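You operate a simulated robot arm through the tools that you are given. There is no shell and no other tool.

You run a simulated robot arm. Do the job below in one go: nothing can be reset, and whatever is moved stays where it is left.

## Task
Press the bearing with the red seal into the housing on the slide.
Fine: use the plunger with the orange pad; the slide ends at LOAD.

It is judged by the outcome, as a careful person would: the job done as asked, and still so three seconds after it is handed in. It fails if anything else is knocked over, pushed out of place, dropped, spilled or broken. Lids that push on must go on centred and level and be pressed home; caps that screw on are set level and turned clockwise until they are tight.

## Robot
A 7-joint arm with a two-finger parallel gripper, fixed in place. Base frame: the origin is on the floor under the middle of its stand, x ahead of it, y to its left, z up. Lengths are in m, angles in rad, forces in N, time in s.
It reaches about 1.058 m from its shoulder. Its first joint turns from -2.897 to 2.897 rad. Payload 4.4 kg.
Tool frame: the origin (TCP) lies between the finger pads and is the grasp point; the fingertips stand 0.023 m ahead of it; z points along the fingers, y is the line along which they close. The gripper opens to 0.094 m. The fingers are 0.038 m wide and 0.01 m thick; the gripper's body (0.054 by 0.096 m) begins 0.039 m behind the TCP.
Orientation is that of the tool frame in the base frame, as a unit quaternion [x, y, z, w]. With the fingers straight down and closing along the base's y, the tool's x points along the base's -x, its y along +y and its z along -z.

## Interface
- The arm moves only by the tool servo_tool. Its argument "moves" is a list of rows, each an object (a shift or turn left out is 0, a gripper value left out holds the last) with "angular": the turn, a rotation vector about the tool's x, y, z in rad, a list of three; "xyz": the shift along the tool's x, y, z in m, a list of three; "fingers": the gripper command, from -1 (shut) to 1 (fully open), values between in proportion. In form: [{"angular": [rx, ry, rz], "xyz": [dx, dy, dz], "fingers": fingers}, ...]. A call has 1 to 20 rows; each row shifts and turns the commanded pose from where the row before left it, along the tool's axes as they then stand. Rows are played at 5 a second. More than 0.05 m and 0.15 rad between two rows, or a gripper value outside its range, and nothing of the call is played. A pose out of reach is approached as far as the arm can. The call stops where the force on the tool passes 50 N (or 10 N more than at its start, if that is more) or the arm is blocked; 0.2 s more then pass. The fingers move at their own pace (about 0.108 m/s each) and stop on an object; they squeeze with about 36 N. The grip force told is the motor's: it shows also when the fingers shut on nothing. Time passes only in rows, and 0.2 s behind the last, so rows that do not move let the fingers close. The reply holds the time, the measured pose of the TCP, the force on the tool along the base axes, the opening and the grip force, in the units named above and with some noise, with the torque about the TCP (base axes, N m) and any sound that the robot's microphone picked up.
- Cameras (640 x 400 px; columns grow to the right, rows downward): "scene" is fixed at [0.2221, 0.6446, 1.3805]; the picture's right is [-0.65, -0.76, 0.00], its down [-0.35, 0.30, -0.88] and it looks along [0.67, -0.57, -0.47] (base axes); focal length 278 px, centre (320, 200). "wrist" rides on the gripper at [0.086, 0.016, -0.075] in the tool frame; the picture's right is [-0.18, 0.98, 0.00], its down [-0.58, -0.11, -0.81] and it looks along [-0.79, -0.15, 0.59] (tool axes); focal length 243 px, centre (320, 200). There is no depth. A picture from a camera that has moved, and an enlarged one, comes with that camera's place and axes in the base frame and with its lens. The place of the scene camera against the robot may be out by one fixed shift of up to 0.025 m in any direction.
- capture(camera): a new picture of that camera. No time passes.
- enlarge(camera, box): a new picture of the part [left, top, right, bottom] of that camera's present view, enlarged. No time passes.
- close_job(): hands the job in; it is judged then, once.

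Places have to be worked out from the pictures, the camera data and where the tool is seen. Open the gripper and draw the arm clear of the work before you hand the job in, unless the task says otherwise.

The tools are called after "Call:" as a command line: name --argument value ..., lists and objects as JSON in quotes. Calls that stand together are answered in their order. servo_tool: Moves the arm, as the interface text tells. Its arguments: {"type":"object","properties":{"moves":{"type":"array"}},"required":["moves"]} The other tools are called the same way: capture (camera) takes a picture; enlarge (camera, box) takes an enlarged picture of a part of a camera's view; close_job () hands the job in.

At the start:

```text
time: 0.0
eef_pos: [0.462, 0.2817, 1.229]
ee_rot: [0.001, 1.0, 0.0, 0.0]
contact_force: [-0.1, -0.9, 0.6]
moment: [0.02, 0.0, -0.03]
finger_gap: 0.094
finger_force: 0.0
```

scene: 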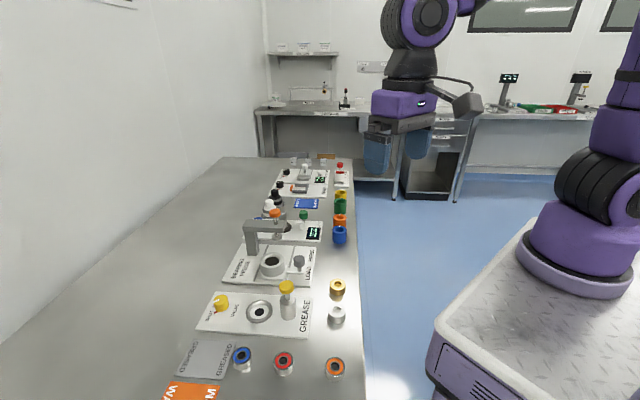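
wrist: 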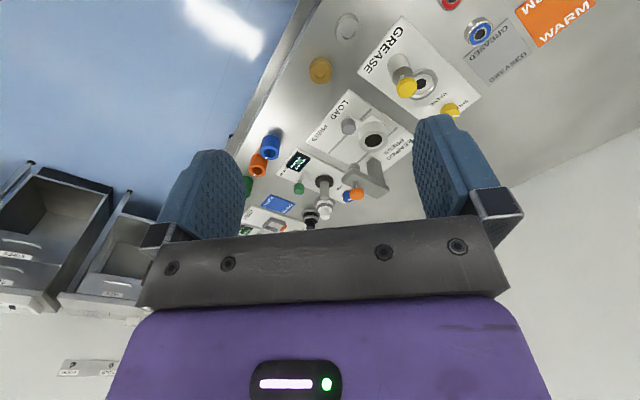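

I start by looking closely at the bench to find the bearings, the slide, the press and its plungers.

Call:
enlarge --camera "scene" --box '[200, 200, 360, 300]'

Call:
enlarge --camera "scene" --box '[160, 280, 360, 400]'

Call:
enlarge --camera "scene" --box '[240, 140, 370, 220]'

Call:
enlarge --camera "wrist" --box '[230, 0, 600, 230]'

```text
4.00 times, centred on (280, 250) of scene
camera zoom: at [0.2221, 0.6446, 1.3805], right [-0.65, -0.76, 0.0], down [-0.35, 0.3, -0.88], along [0.67, -0.57, -0.47], focal length 1112 px, centre (480, 0)
```

zoom: 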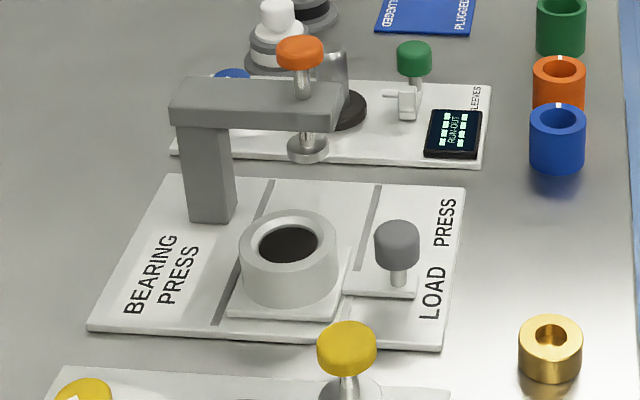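

```text
3.20 times, centred on (260, 340) of scene
camera zoom: at [0.2221, 0.6446, 1.3805], right [-0.65, -0.76, 0.0], down [-0.35, 0.3, -0.88], along [0.67, -0.57, -0.47], focal length 890 px, centre (512, -248)
```

zoom: 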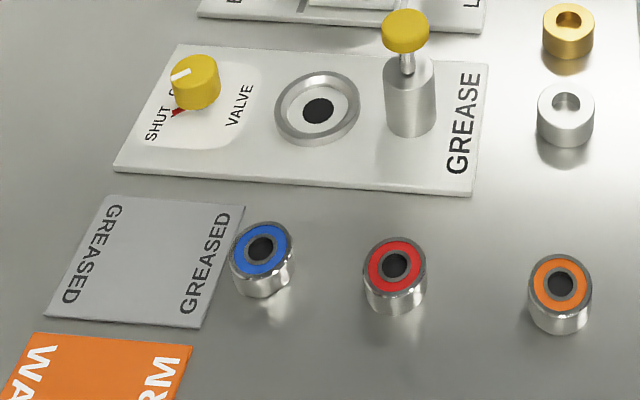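

```text
4.92 times, centred on (305, 180) of scene
camera zoom: at [0.2221, 0.6446, 1.3805], right [-0.65, -0.76, 0.0], down [-0.35, 0.3, -0.88], along [0.67, -0.57, -0.47], focal length 1369 px, centre (394, 298)
```

zoom: 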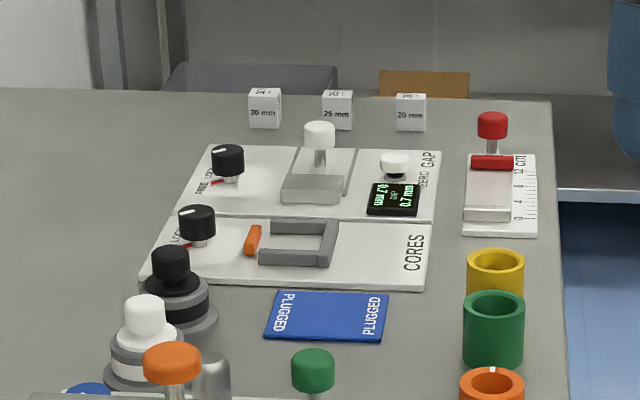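

```text
1.73 times, centred on (415, 115) of wrist
camera zoom: at [0.3743, 0.2976, 1.3035], right [0.18, 0.98, 0.0], down [0.58, -0.11, 0.81], along [0.79, -0.15, -0.59], focal length 420 px, centre (156, 347)
```

zoom: 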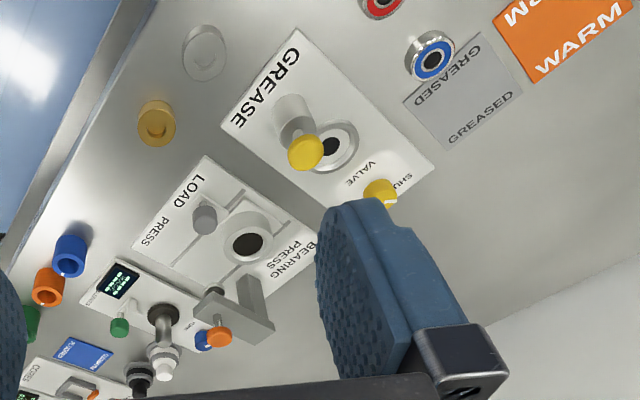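

The bench seems to lie turned about 45° to my base, at z about 0.79. The red bearing is near (0.53, 0.48) and the housing near (0.78, 0.35). I move to a closer, still high, viewpoint to check the press and bearings.

Call:
servo_tool --moves '[{"xyz": [-0.014, 0.011, 0.03], "fingers": 1}, {"xyz": [-0.014, 0.011, 0.03]}, {"xyz": [-0.014, 0.011, 0.03]}, {"xyz": [-0.014, 0.011, 0.03]}, {"xyz": [-0.014, 0.011, 0.03]}, {"xyz": [-0.014, 0.011, 0.03]}, {"xyz": [0, 0, 0]}]'

Call:
capture --camera "wrist"

Call:
capture --camera "scene"

```text
time: 1.6
eef_pos: [0.5465, 0.3486, 1.0491]
ee_rot: [-0.001, 1.0, 0.0, 0.0]
contact_force: [0.0, -0.6, 0.8]
moment: [0.0, 0.0, -0.03]
finger_gap: 0.094
finger_force: 0.1
```

```text
taken
camera wrist: at [0.4587, 0.3638, 1.1235], right [0.18, 0.98, 0.0], down [0.58, -0.11, 0.81], along [0.79, -0.15, -0.59], focal length 243 px, centre (320, 200)
```

wrist: 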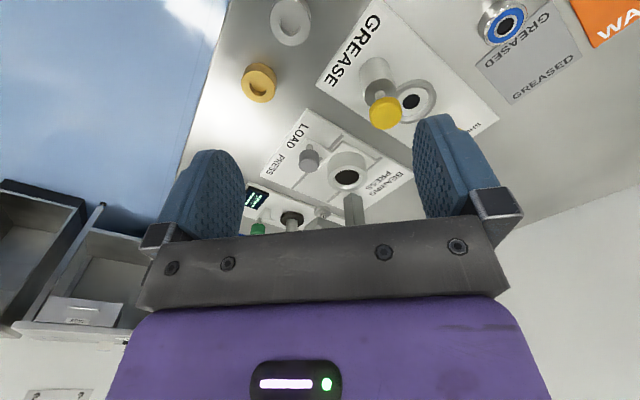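

```text
taken
```

scene: 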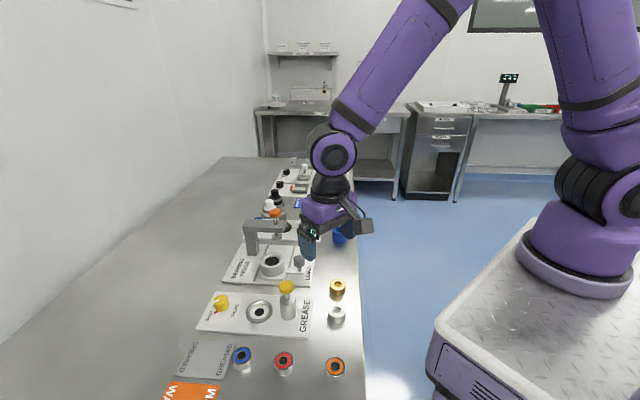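

The press is visible between the fingers; I enlarge that part of the wrist view to measure it.

Call:
enlarge --camera "wrist" --box '[240, 95, 430, 240]'

Call:
enlarge --camera "scene" --box '[220, 200, 320, 290]'

```text
2.76 times, centred on (335, 168) of wrist
camera zoom: at [0.4587, 0.3638, 1.1235], right [0.18, 0.98, 0.0], down [0.58, -0.11, 0.81], along [0.79, -0.15, -0.59], focal length 669 px, centre (279, 290)
```

zoom: 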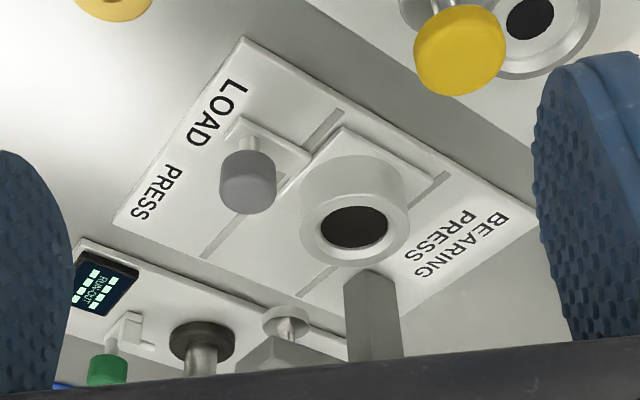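

```text
4.44 times, centred on (270, 245) of scene
camera zoom: at [0.2221, 0.6446, 1.3805], right [-0.65, -0.76, 0.0], down [-0.35, 0.3, -0.88], along [0.67, -0.57, -0.47], focal length 1236 px, centre (542, 0)
```

zoom: 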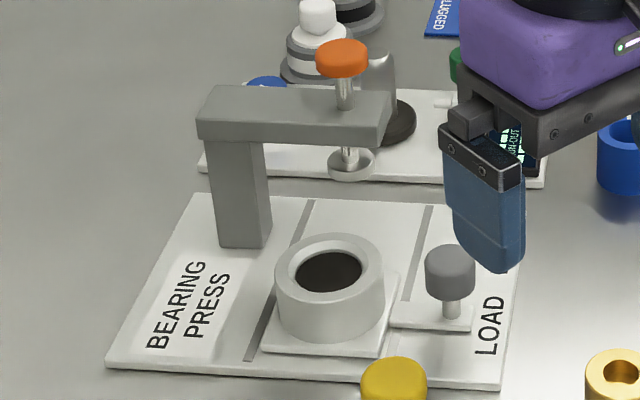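

The press plate, the slide at LOAD, the grey knob, the post and the plunger foot are all clear. Next I move above and slightly behind the red bearing to measure it with the wrist camera.

Call:
servo_tool --moves '[{"xyz": [0.0111, 0.0218, 0.0117], "fingers": 1}, {"xyz": [0.0111, 0.0218, 0.0117]}, {"xyz": [0.0111, 0.0218, 0.0117]}, {"xyz": [0.0111, 0.0218, 0.0117]}, {"xyz": [0.0111, 0.0218, 0.0117]}, {"xyz": [0.0111, 0.0218, 0.0117]}, {"xyz": [0, 0, 0]}]'

Call:
capture --camera "wrist"

Call:
enlarge --camera "wrist" --box '[220, 0, 480, 160]'

```text
time: 3.2
eef_pos: [0.4781, 0.4783, 0.9776]
ee_rot: [0.0, 1.0, 0.001, 0.0]
contact_force: [-0.8, -0.8, 0.5]
moment: [-0.04, -0.01, 0.0]
finger_gap: 0.094
finger_force: 0.1
```

```text
taken
camera wrist: at [0.3912, 0.494, 1.0516], right [0.18, 0.98, 0.0], down [0.58, -0.11, 0.81], along [0.79, -0.15, -0.59], focal length 243 px, centre (320, 200)
```

wrist: 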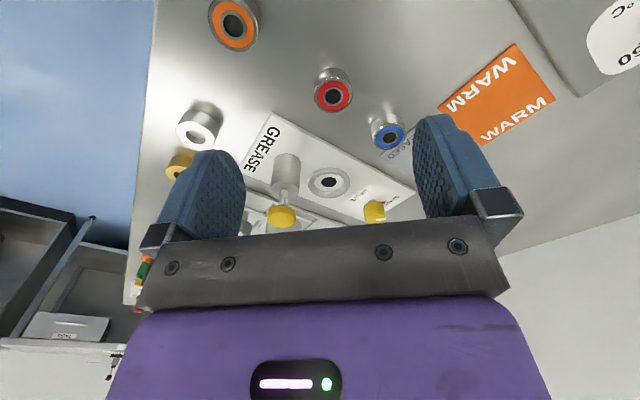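

```text
2.46 times, centred on (350, 80) of wrist
camera zoom: at [0.3912, 0.494, 1.0516], right [0.18, 0.98, 0.0], down [0.58, -0.11, 0.81], along [0.79, -0.15, -0.59], focal length 597 px, centre (246, 495)
```

zoom: 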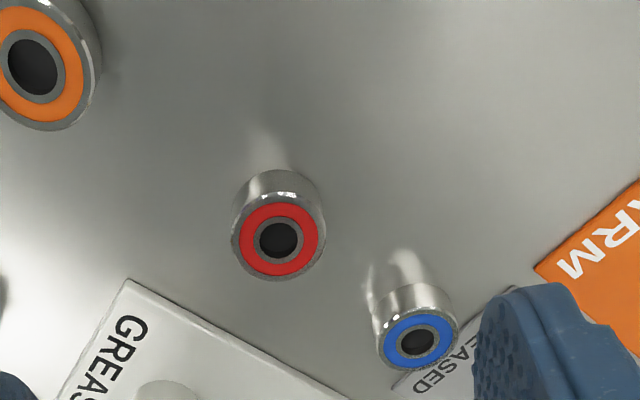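

The red bearing's top centre lies near (0.528, 0.483) and is about 39 mm wide. The plate edges run along (0.707, −0.707) and (0.707, 0.707), so I turn the gripper 45° to line up with the bench, then look again.

Call:
servo_tool --moves '[{"angular": [0, 0, 0.131], "fingers": 1}, {"angular": [0, 0, 0.131]}, {"angular": [0, 0, 0.131]}, {"angular": [0, 0, 0.131]}, {"angular": [0, 0, 0.131]}, {"angular": [0, 0, 0.131]}, {"xyz": [0.009, 0.0195, 0.015]}, {"xyz": [0.009, 0.0195, 0.015]}, {"xyz": [0, 0, 0]}]'

Call:
capture --camera "wrist"

Call:
enlarge --camera "wrist" --box '[200, 0, 440, 150]'

Call:
capture --camera "scene"

```text
time: 5.2
eef_pos: [0.493, 0.5191, 0.9483]
ee_rot: [0.384, 0.923, 0.0, 0.0]
contact_force: [0.1, -0.7, 0.1]
moment: [0.07, -0.01, -0.01]
finger_gap: 0.094
finger_force: 0.0
```

```text
taken
camera wrist: at [0.4417, 0.5909, 1.0228], right [0.83, 0.56, 0.0], down [0.33, -0.49, 0.81], along [0.45, -0.67, -0.59], focal length 243 px, centre (320, 200)
```

wrist: 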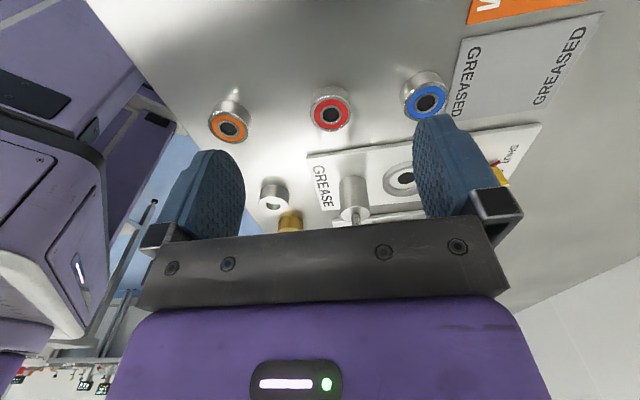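

```text
2.67 times, centred on (320, 75) of wrist
camera zoom: at [0.4417, 0.5909, 1.0228], right [0.83, 0.56, 0.0], down [0.33, -0.49, 0.81], along [0.45, -0.67, -0.59], focal length 647 px, centre (320, 533)
```

zoom: 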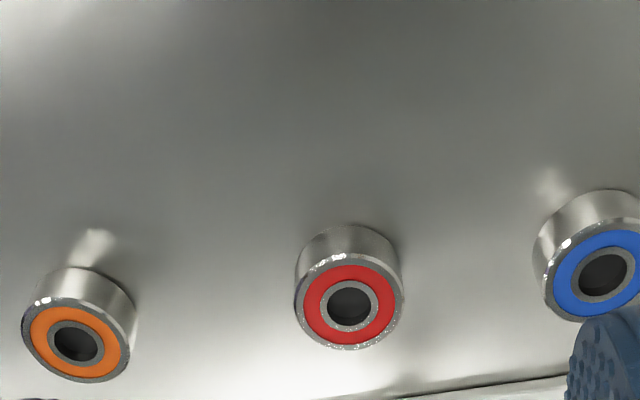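

```text
taken
```

scene: 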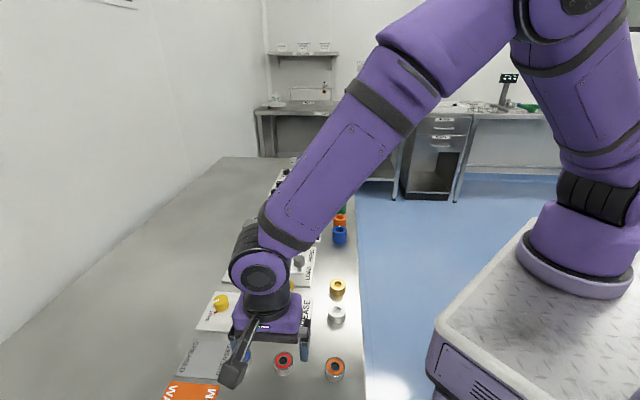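

Two wrist views agree: red bearing top centre at (0.529, 0.483, 0.819), about 19 mm tall on a bench at z about 0.80. I narrow the fingers to about 66 mm and come down to hover just above it.

Call:
servo_tool --moves '[{"xyz": [-0.0128, 0, 0.0], "fingers": 0.4}, {"xyz": [-0.0128, 0, 0.014]}, {"xyz": [-0.0128, 0, 0.018]}, {"xyz": [-0.0126, 0, 0.018]}, {"xyz": [0, 0, 0.018]}, {"xyz": [0, 0, 0]}]'

Call:
capture --camera "wrist"

Call:
enlarge --camera "wrist" --box '[200, 60, 440, 210]'

```text
time: 6.6
eef_pos: [0.5302, 0.4825, 0.8818]
ee_rot: [0.383, 0.924, -0.001, 0.0]
contact_force: [0.6, 0.0, 1.0]
moment: [-0.03, 0.0, 0.01]
finger_gap: 0.0657
finger_force: 0.0
```

```text
taken
camera wrist: at [0.4787, 0.5541, 0.9559], right [0.83, 0.56, 0.0], down [0.33, -0.49, 0.81], along [0.45, -0.67, -0.59], focal length 243 px, centre (320, 200)
```

wrist: 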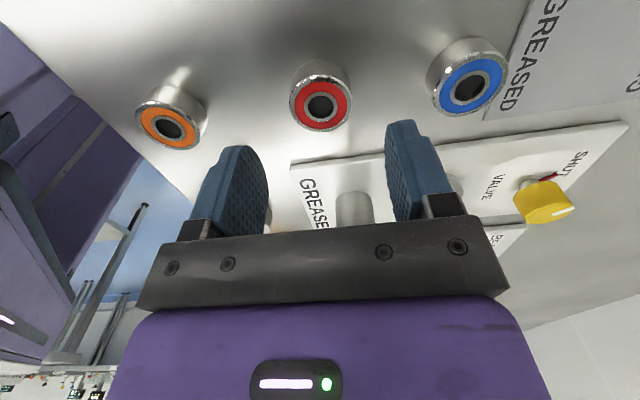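

```text
2.67 times, centred on (320, 135) of wrist
camera zoom: at [0.4787, 0.5541, 0.9559], right [0.83, 0.56, 0.0], down [0.33, -0.49, 0.81], along [0.45, -0.67, -0.59], focal length 647 px, centre (320, 373)
```

zoom: 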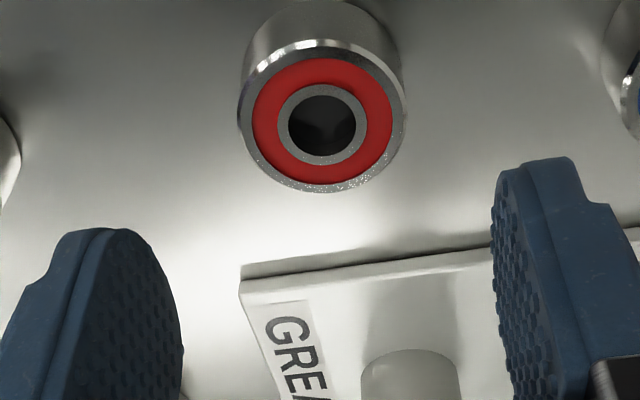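

The bearing is centred between the fingers to about 2 mm. I correct that, descend so the tips overlap its top 9 mm or so, and close gently on it.

Call:
servo_tool --moves '[{"xyz": [0.0018, -0.0012, 0.0], "fingers": 0.4}, {"xyz": [0, 0, 0.0125]}, {"xyz": [0, 0, 0.0125]}, {"xyz": [0, 0, 0.0125]}, {"xyz": [0, 0, 0.0115]}, {"xyz": [0, 0, 0]}]'

Call:
capture --camera "wrist"

```text
time: 8.0
eef_pos: [0.5267, 0.4843, 0.8313]
ee_rot: [0.383, 0.924, 0.0, 0.0]
contact_force: [0.2, -0.6, 0.1]
moment: [-0.04, 0.0, -0.01]
finger_gap: 0.0657
finger_force: 0.2
```

```text
taken
camera wrist: at [0.4768, 0.5553, 0.9067], right [0.83, 0.56, 0.0], down [0.33, -0.49, 0.81], along [0.45, -0.67, -0.59], focal length 243 px, centre (320, 200)
```

wrist: 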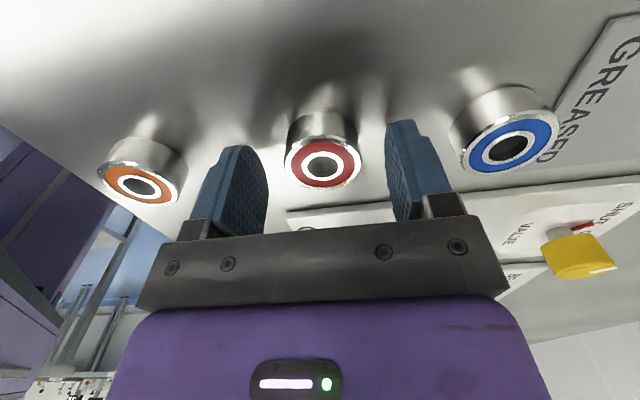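

The fingers straddle the red bearing evenly. I close them and let them settle.

Call:
servo_tool --moves '[{"fingers": -1}, {"fingers": -1}, {"fingers": -1}, {"fingers": -1}]'

Call:
capture --camera "wrist"

```text
time: 9.0
eef_pos: [0.5267, 0.4839, 0.8312]
ee_rot: [0.383, 0.924, 0.0, 0.0]
contact_force: [-0.1, -1.3, 0.0]
moment: [-0.05, 0.04, -0.01]
finger_gap: 0.0384
finger_force: 36.2
```

```text
taken
camera wrist: at [0.4768, 0.5552, 0.9067], right [0.83, 0.56, 0.0], down [0.33, -0.49, 0.81], along [0.45, -0.67, -0.59], focal length 243 px, centre (320, 200)
```

wrist: 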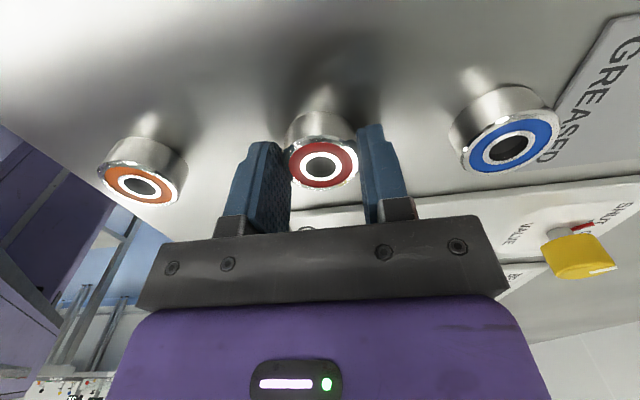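

The bearing is held at 38.4 mm. I lift straight up and look where it sits in the fingers.

Call:
servo_tool --moves '[{"xyz": [0, 0, -0.01], "fingers": -1}, {"xyz": [0, 0, -0.02]}, {"xyz": [0, 0, -0.03]}, {"xyz": [0, 0, -0.03]}, {"xyz": [0, 0, -0.03]}, {"xyz": [0, 0, -0.03]}, {"xyz": [0, 0, 0]}]'

Call:
capture --camera "wrist"

Call:
enlarge --camera "wrist" --box '[240, 110, 400, 210]'

Call:
capture --camera "scene"

```text
time: 10.6
eef_pos: [0.5296, 0.4816, 0.9828]
ee_rot: [0.383, 0.924, 0.0, -0.001]
contact_force: [0.4, -0.5, -1.2]
moment: [0.0, 0.01, 0.0]
finger_gap: 0.0385
finger_force: 36.1
```

```text
taken
camera wrist: at [0.4783, 0.553, 1.0573], right [0.83, 0.56, 0.0], down [0.33, -0.49, 0.81], along [0.45, -0.67, -0.59], focal length 243 px, centre (320, 200)
```

wrist: 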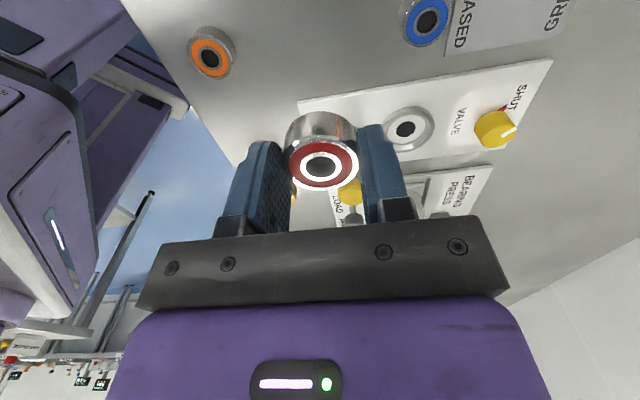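

```text
4.00 times, centred on (320, 160) of wrist
camera zoom: at [0.4783, 0.553, 1.0573], right [0.83, 0.56, 0.0], down [0.33, -0.49, 0.81], along [0.45, -0.67, -0.59], focal length 970 px, centre (320, 360)
```

zoom: 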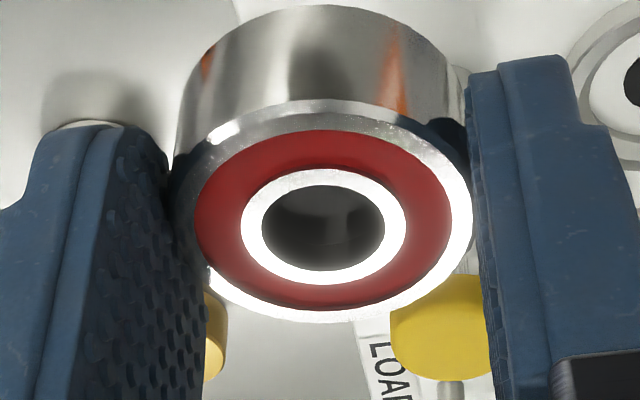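

```text
taken
```

scene: 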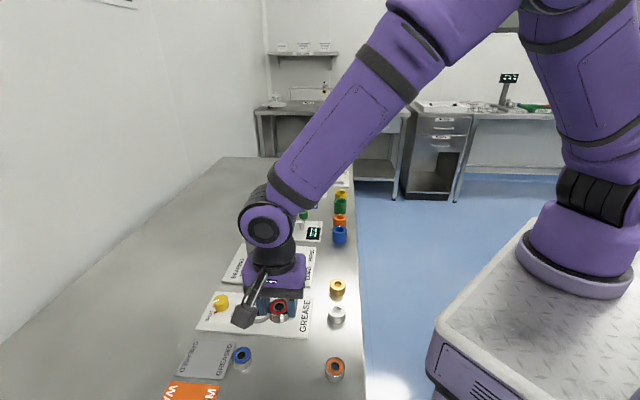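

The bearing sits level and squarely in the fingers, its top about 13–14 mm ahead of the TCP. Before going to the press I check the size of the hand against the press arm in an enlarged scene view.

Call:
enlarge --camera "scene" --box '[200, 170, 340, 340]'

Call:
enlarge --camera "wrist" --box '[320, 120, 520, 240]'

```text
2.35 times, centred on (270, 255) of scene
camera zoom: at [0.2221, 0.6446, 1.3805], right [-0.65, -0.76, 0.0], down [-0.35, 0.3, -0.88], along [0.67, -0.57, -0.47], focal length 654 px, centre (438, 71)
```

zoom: 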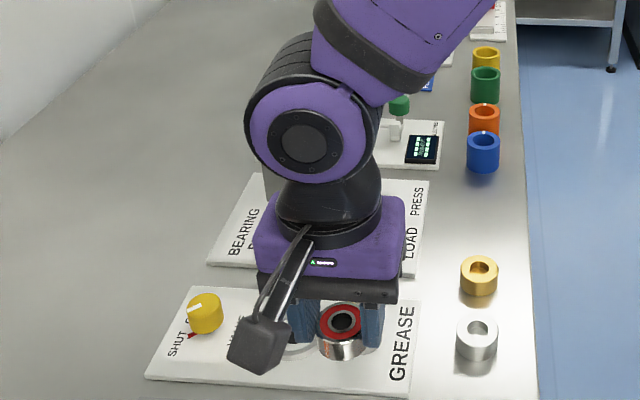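

```text
3.20 times, centred on (420, 180) of wrist
camera zoom: at [0.4783, 0.553, 1.0573], right [0.83, 0.56, 0.0], down [0.33, -0.49, 0.81], along [0.45, -0.67, -0.59], focal length 776 px, centre (0, 264)
```

zoom: 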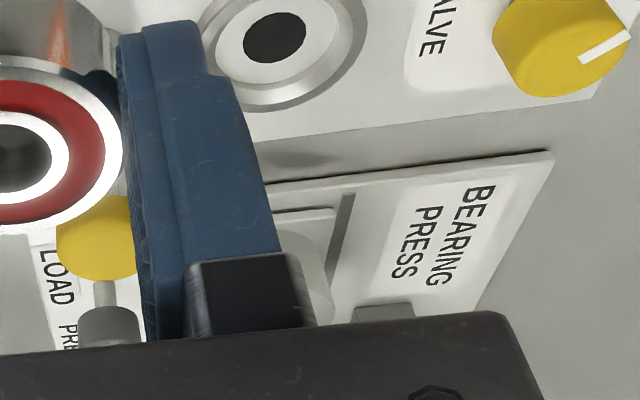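

The hand clears the press arm: it is narrow across that direction, and the plunger line is about 7 cm beyond the housing. The yellow cap tops out near z 0.90, so at this height I carry the bearing over it and stop about 3 cm short of the housing.

Call:
servo_tool --moves '[{"xyz": [-0.025, 0.0078, 0], "fingers": -1}, {"xyz": [-0.03, 0.01, 0]}, {"xyz": [-0.035, 0.012, 0]}, {"xyz": [-0.035, 0.012, 0]}, {"xyz": [-0.035, 0.012, 0]}, {"xyz": [-0.035, 0.012, 0]}, {"xyz": [-0.035, 0.012, 0]}, {"xyz": [0, 0, 0]}]'

Call:
capture --camera "wrist"

Call:
enlarge --camera "wrist" --box '[200, 20, 440, 170]'

Call:
capture --camera "scene"

```text
time: 12.4
eef_pos: [0.7463, 0.3757, 0.9796]
ee_rot: [0.384, 0.923, 0.0, 0.001]
contact_force: [-0.4, 0.1, -0.6]
moment: [-0.03, 0.0, 0.0]
finger_gap: 0.0381
finger_force: 36.3
```

```text
taken
camera wrist: at [0.6953, 0.4475, 1.0548], right [0.83, 0.56, 0.0], down [0.33, -0.49, 0.81], along [0.45, -0.67, -0.59], focal length 243 px, centre (320, 200)
```

wrist: 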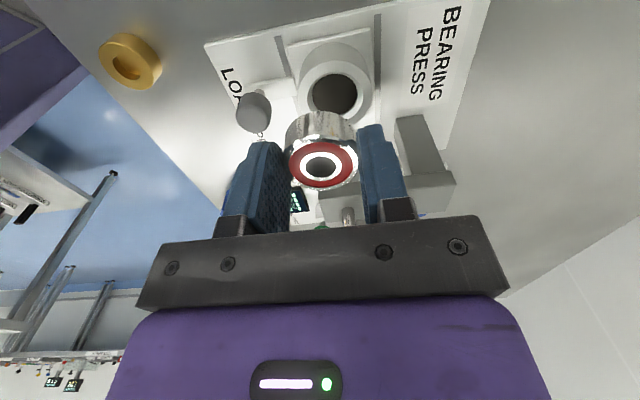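

```text
2.67 times, centred on (320, 95) of wrist
camera zoom: at [0.6953, 0.4475, 1.0548], right [0.83, 0.56, 0.0], down [0.33, -0.49, 0.81], along [0.45, -0.67, -0.59], focal length 647 px, centre (320, 480)
```

zoom: 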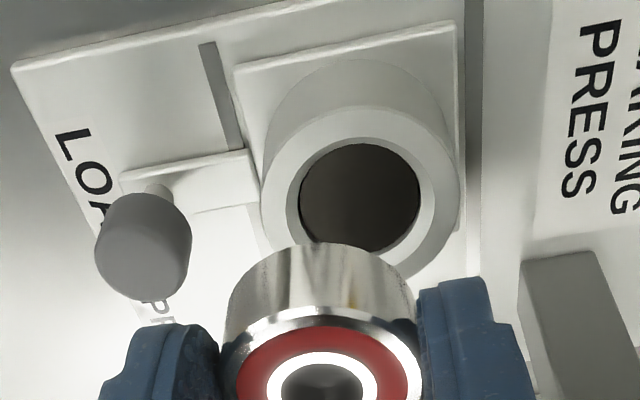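

```text
taken
```

scene: 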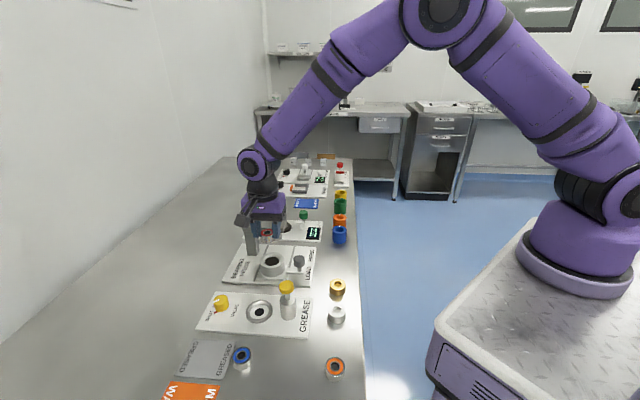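

The housing top now triangulates to about (0.776, 0.355, 0.842), with an outer width of about 69 mm. I zoom further into the bore and the press from here.

Call:
enlarge --camera "wrist" --box '[290, 30, 390, 130]'

Call:
enlarge --camera "scene" --box '[220, 180, 330, 290]'

```text
4.00 times, centred on (340, 80) of wrist
camera zoom: at [0.6953, 0.4475, 1.0548], right [0.83, 0.56, 0.0], down [0.33, -0.49, 0.81], along [0.45, -0.67, -0.59], focal length 970 px, centre (240, 680)
```

zoom: 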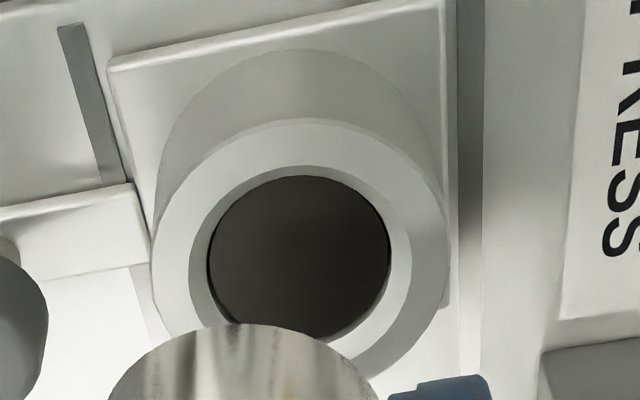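

```text
3.64 times, centred on (275, 235) of scene
camera zoom: at [0.2221, 0.6446, 1.3805], right [-0.65, -0.76, 0.0], down [-0.35, 0.3, -0.88], along [0.67, -0.57, -0.47], focal length 1011 px, centre (484, 73)
```

zoom: 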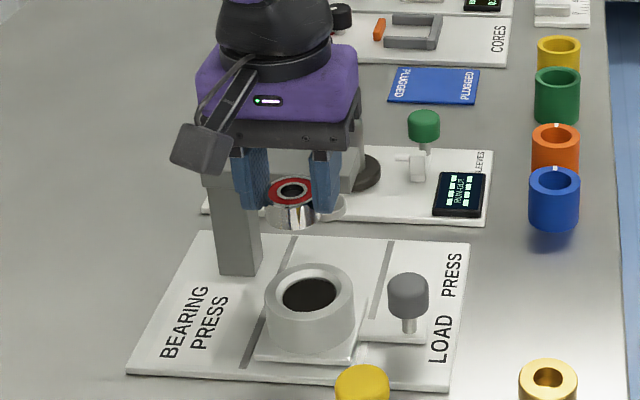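

The housing bore has a wide lead-in chamfer, and its centre lies about 36 mm ahead and 7 mm to the side of the held bearing. I move over it, come partway down, and check alignment and clearance.

Call:
servo_tool --moves '[{"xyz": [-0.0182, 0.0034, 0], "fingers": -1}, {"xyz": [-0.0181, 0.0033, 0]}, {"xyz": [0, 0, 0.015]}, {"xyz": [0, 0, 0.015]}, {"xyz": [0, 0, 0.015]}, {"xyz": [0, 0, 0]}]'

Call:
capture --camera "wrist"

Call:
enlarge --camera "wrist" --box '[220, 40, 420, 200]'

Call:
enlarge --camera "scene" --box '[220, 180, 330, 290]'

```text
time: 13.8
eef_pos: [0.7762, 0.3555, 0.9354]
ee_rot: [0.383, 0.924, 0.0, 0.0]
contact_force: [0.0, 0.4, -1.1]
moment: [0.02, -0.02, 0.01]
finger_gap: 0.0382
finger_force: 35.8
```

```text
taken
camera wrist: at [0.7251, 0.4274, 1.0101], right [0.83, 0.56, 0.0], down [0.33, -0.49, 0.81], along [0.45, -0.67, -0.59], focal length 243 px, centre (320, 200)
```

wrist: 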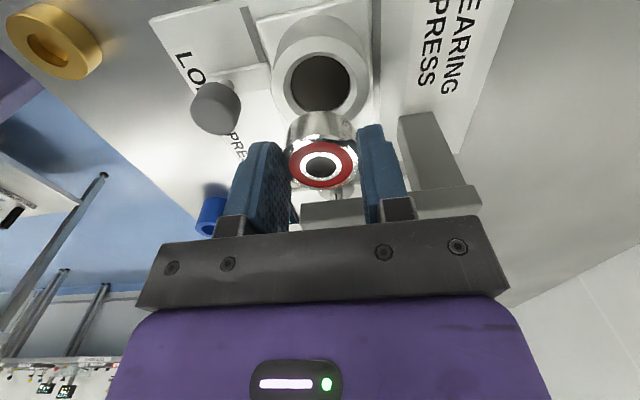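

```text
2.50 times, centred on (320, 120) of wrist
camera zoom: at [0.7251, 0.4274, 1.0101], right [0.83, 0.56, 0.0], down [0.33, -0.49, 0.81], along [0.45, -0.67, -0.59], focal length 606 px, centre (320, 400)
```

zoom: 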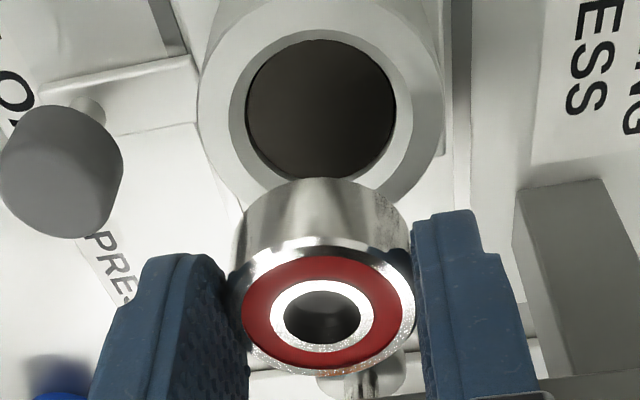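

```text
3.64 times, centred on (275, 235) of scene
camera zoom: at [0.2221, 0.6446, 1.3805], right [-0.65, -0.76, 0.0], down [-0.35, 0.3, -0.88], along [0.67, -0.57, -0.47], focal length 1011 px, centre (484, 73)
```

zoom: 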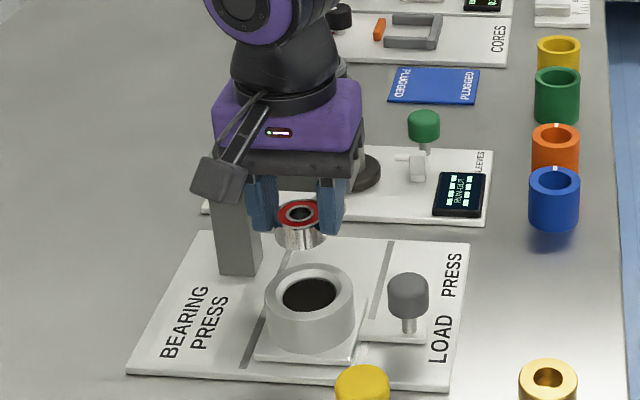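

Sideways the bearing is aligned within 1 mm; along the slide direction it agrees to within 2–3 mm, well inside the chamfer. I go down to about 9 mm above the housing and check again.

Call:
servo_tool --moves '[{"xyz": [-0.001, 0, 0.012], "fingers": -1}, {"xyz": [0, 0, 0.012]}, {"xyz": [0, 0, 0.012]}, {"xyz": [0, 0, 0.01]}, {"xyz": [0, 0, 0]}]'

Call:
enlarge --camera "wrist" --box '[220, 40, 420, 200]'

Call:
enlarge --camera "scene" --box '[230, 200, 320, 290]'

```text
time: 15.0
eef_pos: [0.7764, 0.3541, 0.8885]
ee_rot: [0.384, 0.924, 0.0, -0.001]
contact_force: [0.1, 0.0, -1.4]
moment: [-0.02, 0.02, 0.01]
finger_gap: 0.0379
finger_force: 36.5
```

```text
2.50 times, centred on (320, 120) of wrist
camera zoom: at [0.7252, 0.427, 0.9639], right [0.83, 0.56, 0.0], down [0.33, -0.49, 0.81], along [0.45, -0.67, -0.59], focal length 606 px, centre (320, 400)
```

zoom: 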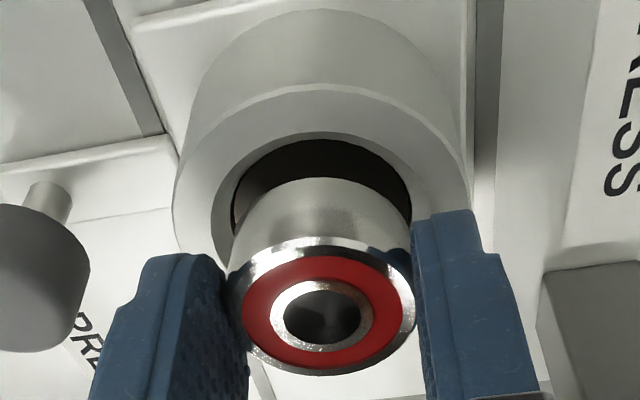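

```text
4.44 times, centred on (275, 245) of scene
camera zoom: at [0.2221, 0.6446, 1.3805], right [-0.65, -0.76, 0.0], down [-0.35, 0.3, -0.88], along [0.67, -0.57, -0.47], focal length 1236 px, centre (520, 0)
```

zoom: 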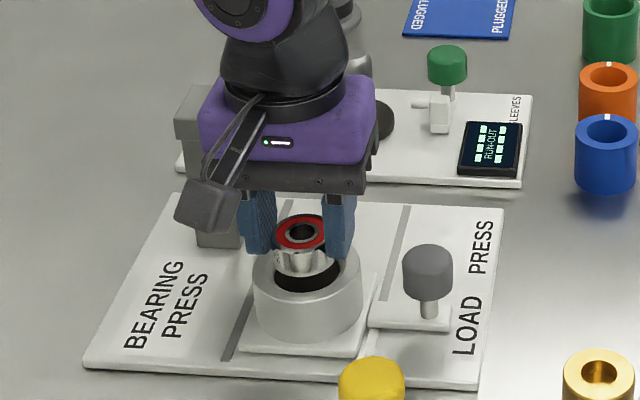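

Sideways they still line up; the bearing should go about 2 mm further along the slide direction. I make that correction and lower slowly by 12 mm, watching the force.

Call:
servo_tool --moves '[{"xyz": [-0.002, -0.0005, 0.0], "fingers": -1}, {"xyz": [0, 0, 0.003]}, {"xyz": [0, 0, 0.003]}, {"xyz": [0, 0, 0.003]}, {"xyz": [0, 0, 0.003]}, {"xyz": [0, 0, 0]}]'

Call:
enlarge --camera "wrist" --box '[220, 40, 420, 200]'

Call:
enlarge --camera "scene" --box '[230, 200, 320, 290]'

```text
time: 16.4
eef_pos: [0.7768, 0.3525, 0.8799]
ee_rot: [0.384, 0.923, 0.001, 0.001]
contact_force: [0.0, 0.4, -0.3]
moment: [0.02, -0.02, 0.03]
finger_gap: 0.0382
finger_force: 35.4
```

```text
2.50 times, centred on (320, 120) of wrist
camera zoom: at [0.7263, 0.4241, 0.9535], right [0.83, 0.56, 0.0], down [0.33, -0.49, 0.81], along [0.45, -0.67, -0.59], focal length 606 px, centre (320, 400)
```

zoom: 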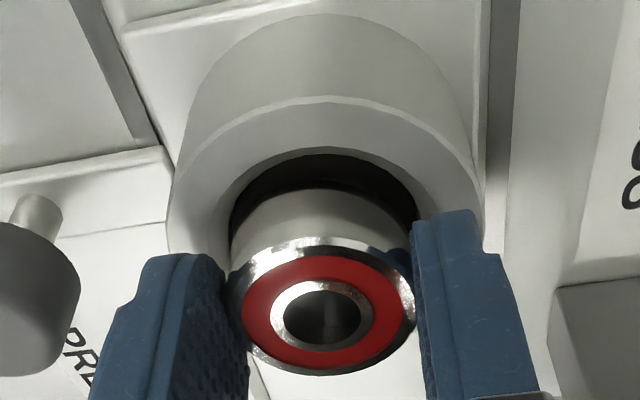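

```text
4.44 times, centred on (275, 245) of scene
camera zoom: at [0.2221, 0.6446, 1.3805], right [-0.65, -0.76, 0.0], down [-0.35, 0.3, -0.88], along [0.67, -0.57, -0.47], focal length 1236 px, centre (520, 0)
```

zoom: 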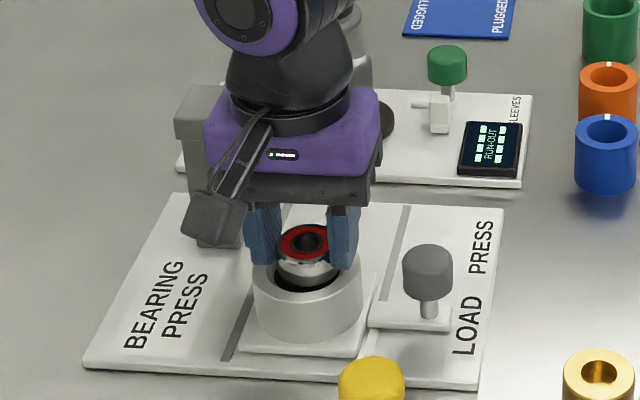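

No contact yet, and the bearing now sits centred over the bore both ways. I lower another 4 mm in small steps.

Call:
servo_tool --moves '[{"xyz": [0, 0.0003, 0.0015], "fingers": -1}, {"xyz": [0, 0, 0.0015]}, {"xyz": [0, 0, 0.001]}, {"xyz": [0, 0, 0]}]'

Call:
enlarge --camera "wrist" --box '[220, 60, 420, 210]'

Call:
enlarge --camera "scene" --box '[250, 230, 310, 280]'

```text
time: 17.4
eef_pos: [0.7776, 0.3525, 0.8751]
ee_rot: [0.384, 0.923, 0.0, 0.0]
contact_force: [-2.4, 1.0, 7.0]
moment: [-0.01, 0.06, -0.03]
finger_gap: 0.0383
finger_force: 36.2
```

```text
2.67 times, centred on (320, 135) of wrist
camera zoom: at [0.7266, 0.4246, 0.9498], right [0.83, 0.56, 0.0], down [0.33, -0.49, 0.81], along [0.45, -0.67, -0.59], focal length 647 px, centre (320, 373)
```

zoom: 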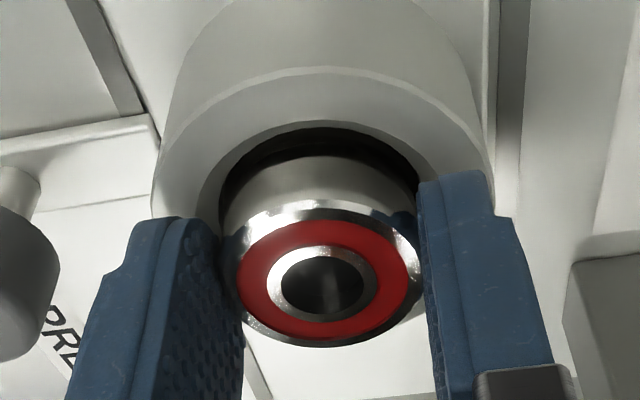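

```text
8.00 times, centred on (280, 255) of scene
camera zoom: at [0.2221, 0.6446, 1.3805], right [-0.65, -0.76, 0.0], down [-0.35, 0.3, -0.88], along [0.67, -0.57, -0.47], focal length 2225 px, centre (640, -240)
```

zoom: 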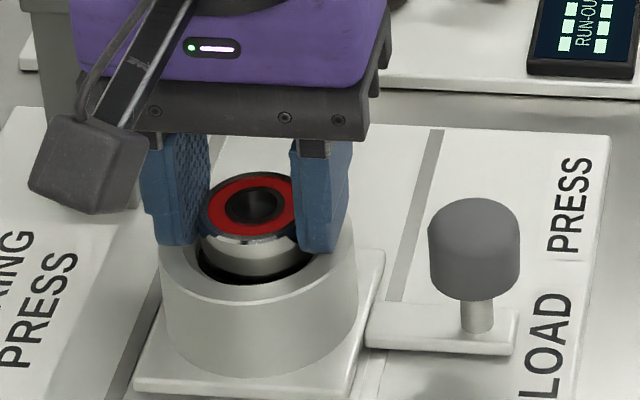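

A light contact: 7 N up with a push toward −e1 (back from the press), so the bearing's far edge is touching the chamfer and it sits about 2 mm too far forward. I lift slightly, shift back 2 mm and lower again.

Call:
servo_tool --moves '[{"xyz": [0, 0, -0.002], "fingers": -1}, {"xyz": [0.002, -0.0005, 0]}, {"xyz": [0, 0, 0.001]}, {"xyz": [0, 0, 0.001]}, {"xyz": [0, 0, 0.001]}, {"xyz": [0, 0, 0]}]'

Call:
enlarge --camera "wrist" --box '[220, 60, 420, 210]'

Call:
enlarge --camera "scene" --box '[250, 230, 310, 280]'

```text
time: 18.8
eef_pos: [0.7754, 0.3539, 0.8719]
ee_rot: [0.383, 0.924, -0.001, 0.0]
contact_force: [-1.1, -2.0, 5.9]
moment: [-0.04, 0.03, -0.02]
finger_gap: 0.0382
finger_force: 35.5
```

```text
2.67 times, centred on (320, 135) of wrist
camera zoom: at [0.7257, 0.4254, 0.9478], right [0.83, 0.56, 0.0], down [0.33, -0.49, 0.81], along [0.45, -0.67, -0.59], focal length 647 px, centre (320, 373)
```

zoom: 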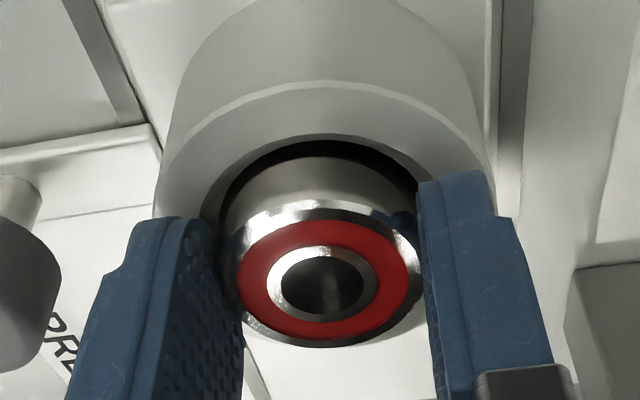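

```text
8.00 times, centred on (280, 255) of scene
camera zoom: at [0.2221, 0.6446, 1.3805], right [-0.65, -0.76, 0.0], down [-0.35, 0.3, -0.88], along [0.67, -0.57, -0.47], focal length 2225 px, centre (640, -240)
```

zoom: 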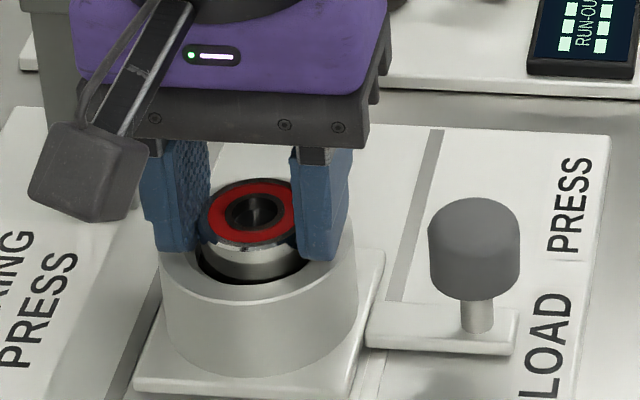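

The contact now pushes toward −e2 and the picture shows the bearing about 1 mm too far that way, with its bottom already below the bore rim. I ease it 1 mm sideways and press down 1 mm more.

Call:
servo_tool --moves '[{"xyz": [0, -0.001, 0], "fingers": -1}, {"xyz": [0, 0, 0.001]}, {"xyz": [0, 0, 0]}]'

Call:
enlarge --camera "wrist" --box '[220, 60, 420, 210]'

Call:
enlarge --camera "scene" --box '[255, 240, 295, 275]'

```text
time: 19.6
eef_pos: [0.7749, 0.3524, 0.8725]
ee_rot: [0.383, 0.924, 0.001, 0.0]
contact_force: [-0.1, -0.1, 8.6]
moment: [-0.16, 0.19, 0.01]
finger_gap: 0.0384
finger_force: 35.0
```

```text
2.67 times, centred on (320, 135) of wrist
camera zoom: at [0.7248, 0.425, 0.9475], right [0.83, 0.56, 0.0], down [0.33, -0.49, 0.81], along [0.45, -0.67, -0.59], focal length 647 px, centre (320, 373)
```

zoom: 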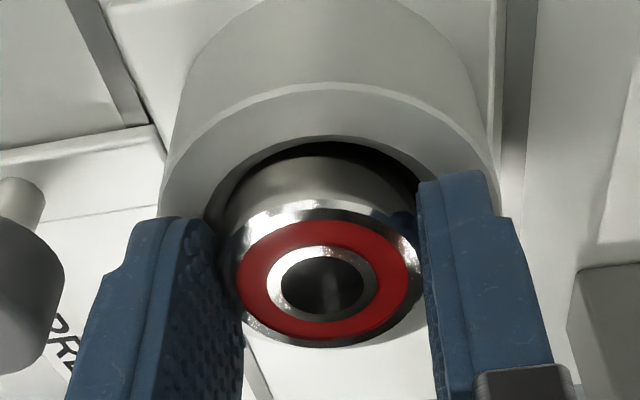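

```text
11.43 times, centred on (275, 258) of scene
camera zoom: at [0.2221, 0.6446, 1.3805], right [-0.65, -0.76, 0.0], down [-0.35, 0.3, -0.88], along [0.67, -0.57, -0.47], focal length 3179 px, centre (834, -457)
```

zoom: 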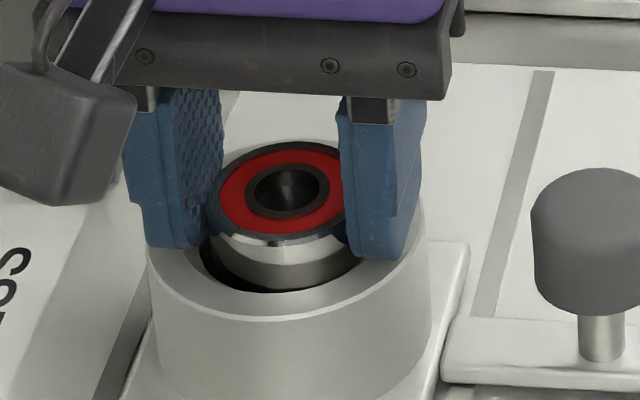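

The reading is now a pure vertical 8.6 N about 29 mm to the −e2 side: that is a fingertip resting on the housing's top, so the bearing's bottom is already well inside the bore. I ease up a touch, open the fingers to about 55 mm and look.

Call:
servo_tool --moves '[{"xyz": [0, 0.0005, -0.001], "fingers": -1}, {"xyz": [0, 0, 0], "fingers": -0.1}, {"fingers": 0.17}, {"fingers": 0.17}, {"fingers": 0.17}]'

Call:
enlarge --camera "wrist" --box '[220, 60, 420, 210]'

Call:
enlarge --camera "scene" --box '[255, 240, 295, 275]'

```text
time: 20.8
eef_pos: [0.7754, 0.3532, 0.8741]
ee_rot: [0.384, 0.923, -0.001, 0.0]
contact_force: [-0.9, 0.2, 0.2]
moment: [0.01, 0.02, 0.0]
finger_gap: 0.0548
finger_force: 0.0
```

```text
2.67 times, centred on (320, 135) of wrist
camera zoom: at [0.7256, 0.4251, 0.9481], right [0.83, 0.56, 0.0], down [0.33, -0.49, 0.81], along [0.45, -0.67, -0.59], focal length 647 px, centre (320, 373)
```

zoom: 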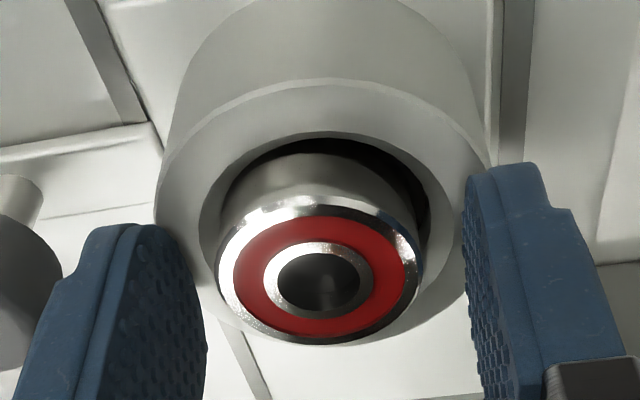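

```text
11.43 times, centred on (275, 258) of scene
camera zoom: at [0.2221, 0.6446, 1.3805], right [-0.65, -0.76, 0.0], down [-0.35, 0.3, -0.88], along [0.67, -0.57, -0.47], focal length 3179 px, centre (834, -457)
```

zoom: 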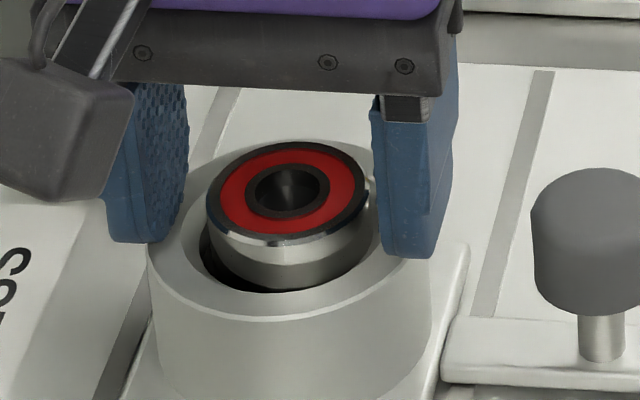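

The bearing stays seated in the recess after release, though it looks a millimetre or two toward the knob side. I rise straight up and inspect the centring.

Call:
servo_tool --moves '[{"xyz": [0, 0, -0.005], "fingers": 0.17}, {"xyz": [0, 0, -0.015]}, {"xyz": [0, 0, -0.02]}, {"xyz": [0, 0, -0.02]}, {"xyz": [0, 0, -0.02]}, {"xyz": [0, 0, 0]}]'

Call:
capture --camera "wrist"

Call:
enlarge --camera "wrist" --box '[260, 20, 400, 130]'

Call:
enlarge --camera "scene" --box '[255, 240, 295, 275]'

```text
time: 22.2
eef_pos: [0.7768, 0.3523, 0.9542]
ee_rot: [0.383, 0.924, 0.0, 0.0]
contact_force: [0.8, -0.2, -0.5]
moment: [0.03, 0.0, 0.0]
finger_gap: 0.0549
finger_force: 0.0
```

```text
taken
camera wrist: at [0.7258, 0.4247, 1.0282], right [0.83, 0.56, 0.0], down [0.33, -0.49, 0.81], along [0.45, -0.67, -0.59], focal length 243 px, centre (320, 200)
```

wrist: 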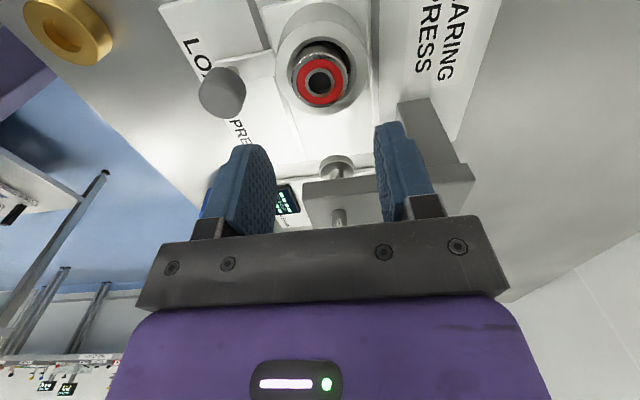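

```text
3.64 times, centred on (330, 75) of wrist
camera zoom: at [0.7258, 0.4247, 1.0282], right [0.83, 0.56, 0.0], down [0.33, -0.49, 0.81], along [0.45, -0.67, -0.59], focal length 882 px, centre (284, 654)
```

zoom: 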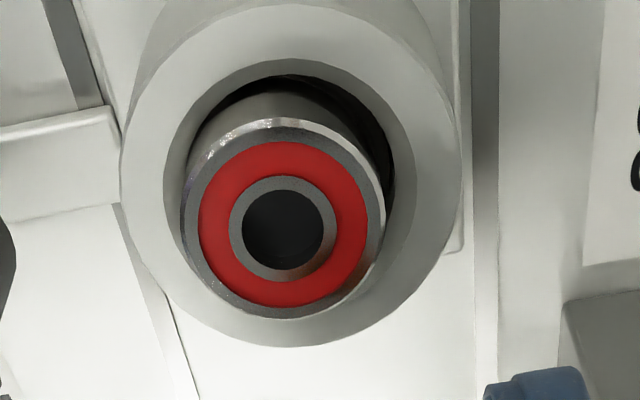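

```text
11.43 times, centred on (275, 258) of scene
camera zoom: at [0.2221, 0.6446, 1.3805], right [-0.65, -0.76, 0.0], down [-0.35, 0.3, -0.88], along [0.67, -0.57, -0.47], focal length 3179 px, centre (834, -457)
```

zoom: 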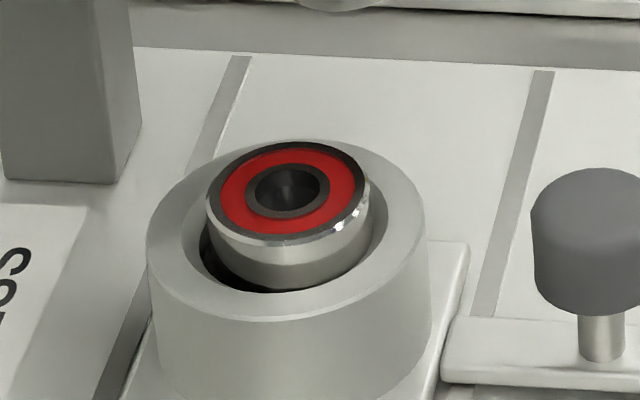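

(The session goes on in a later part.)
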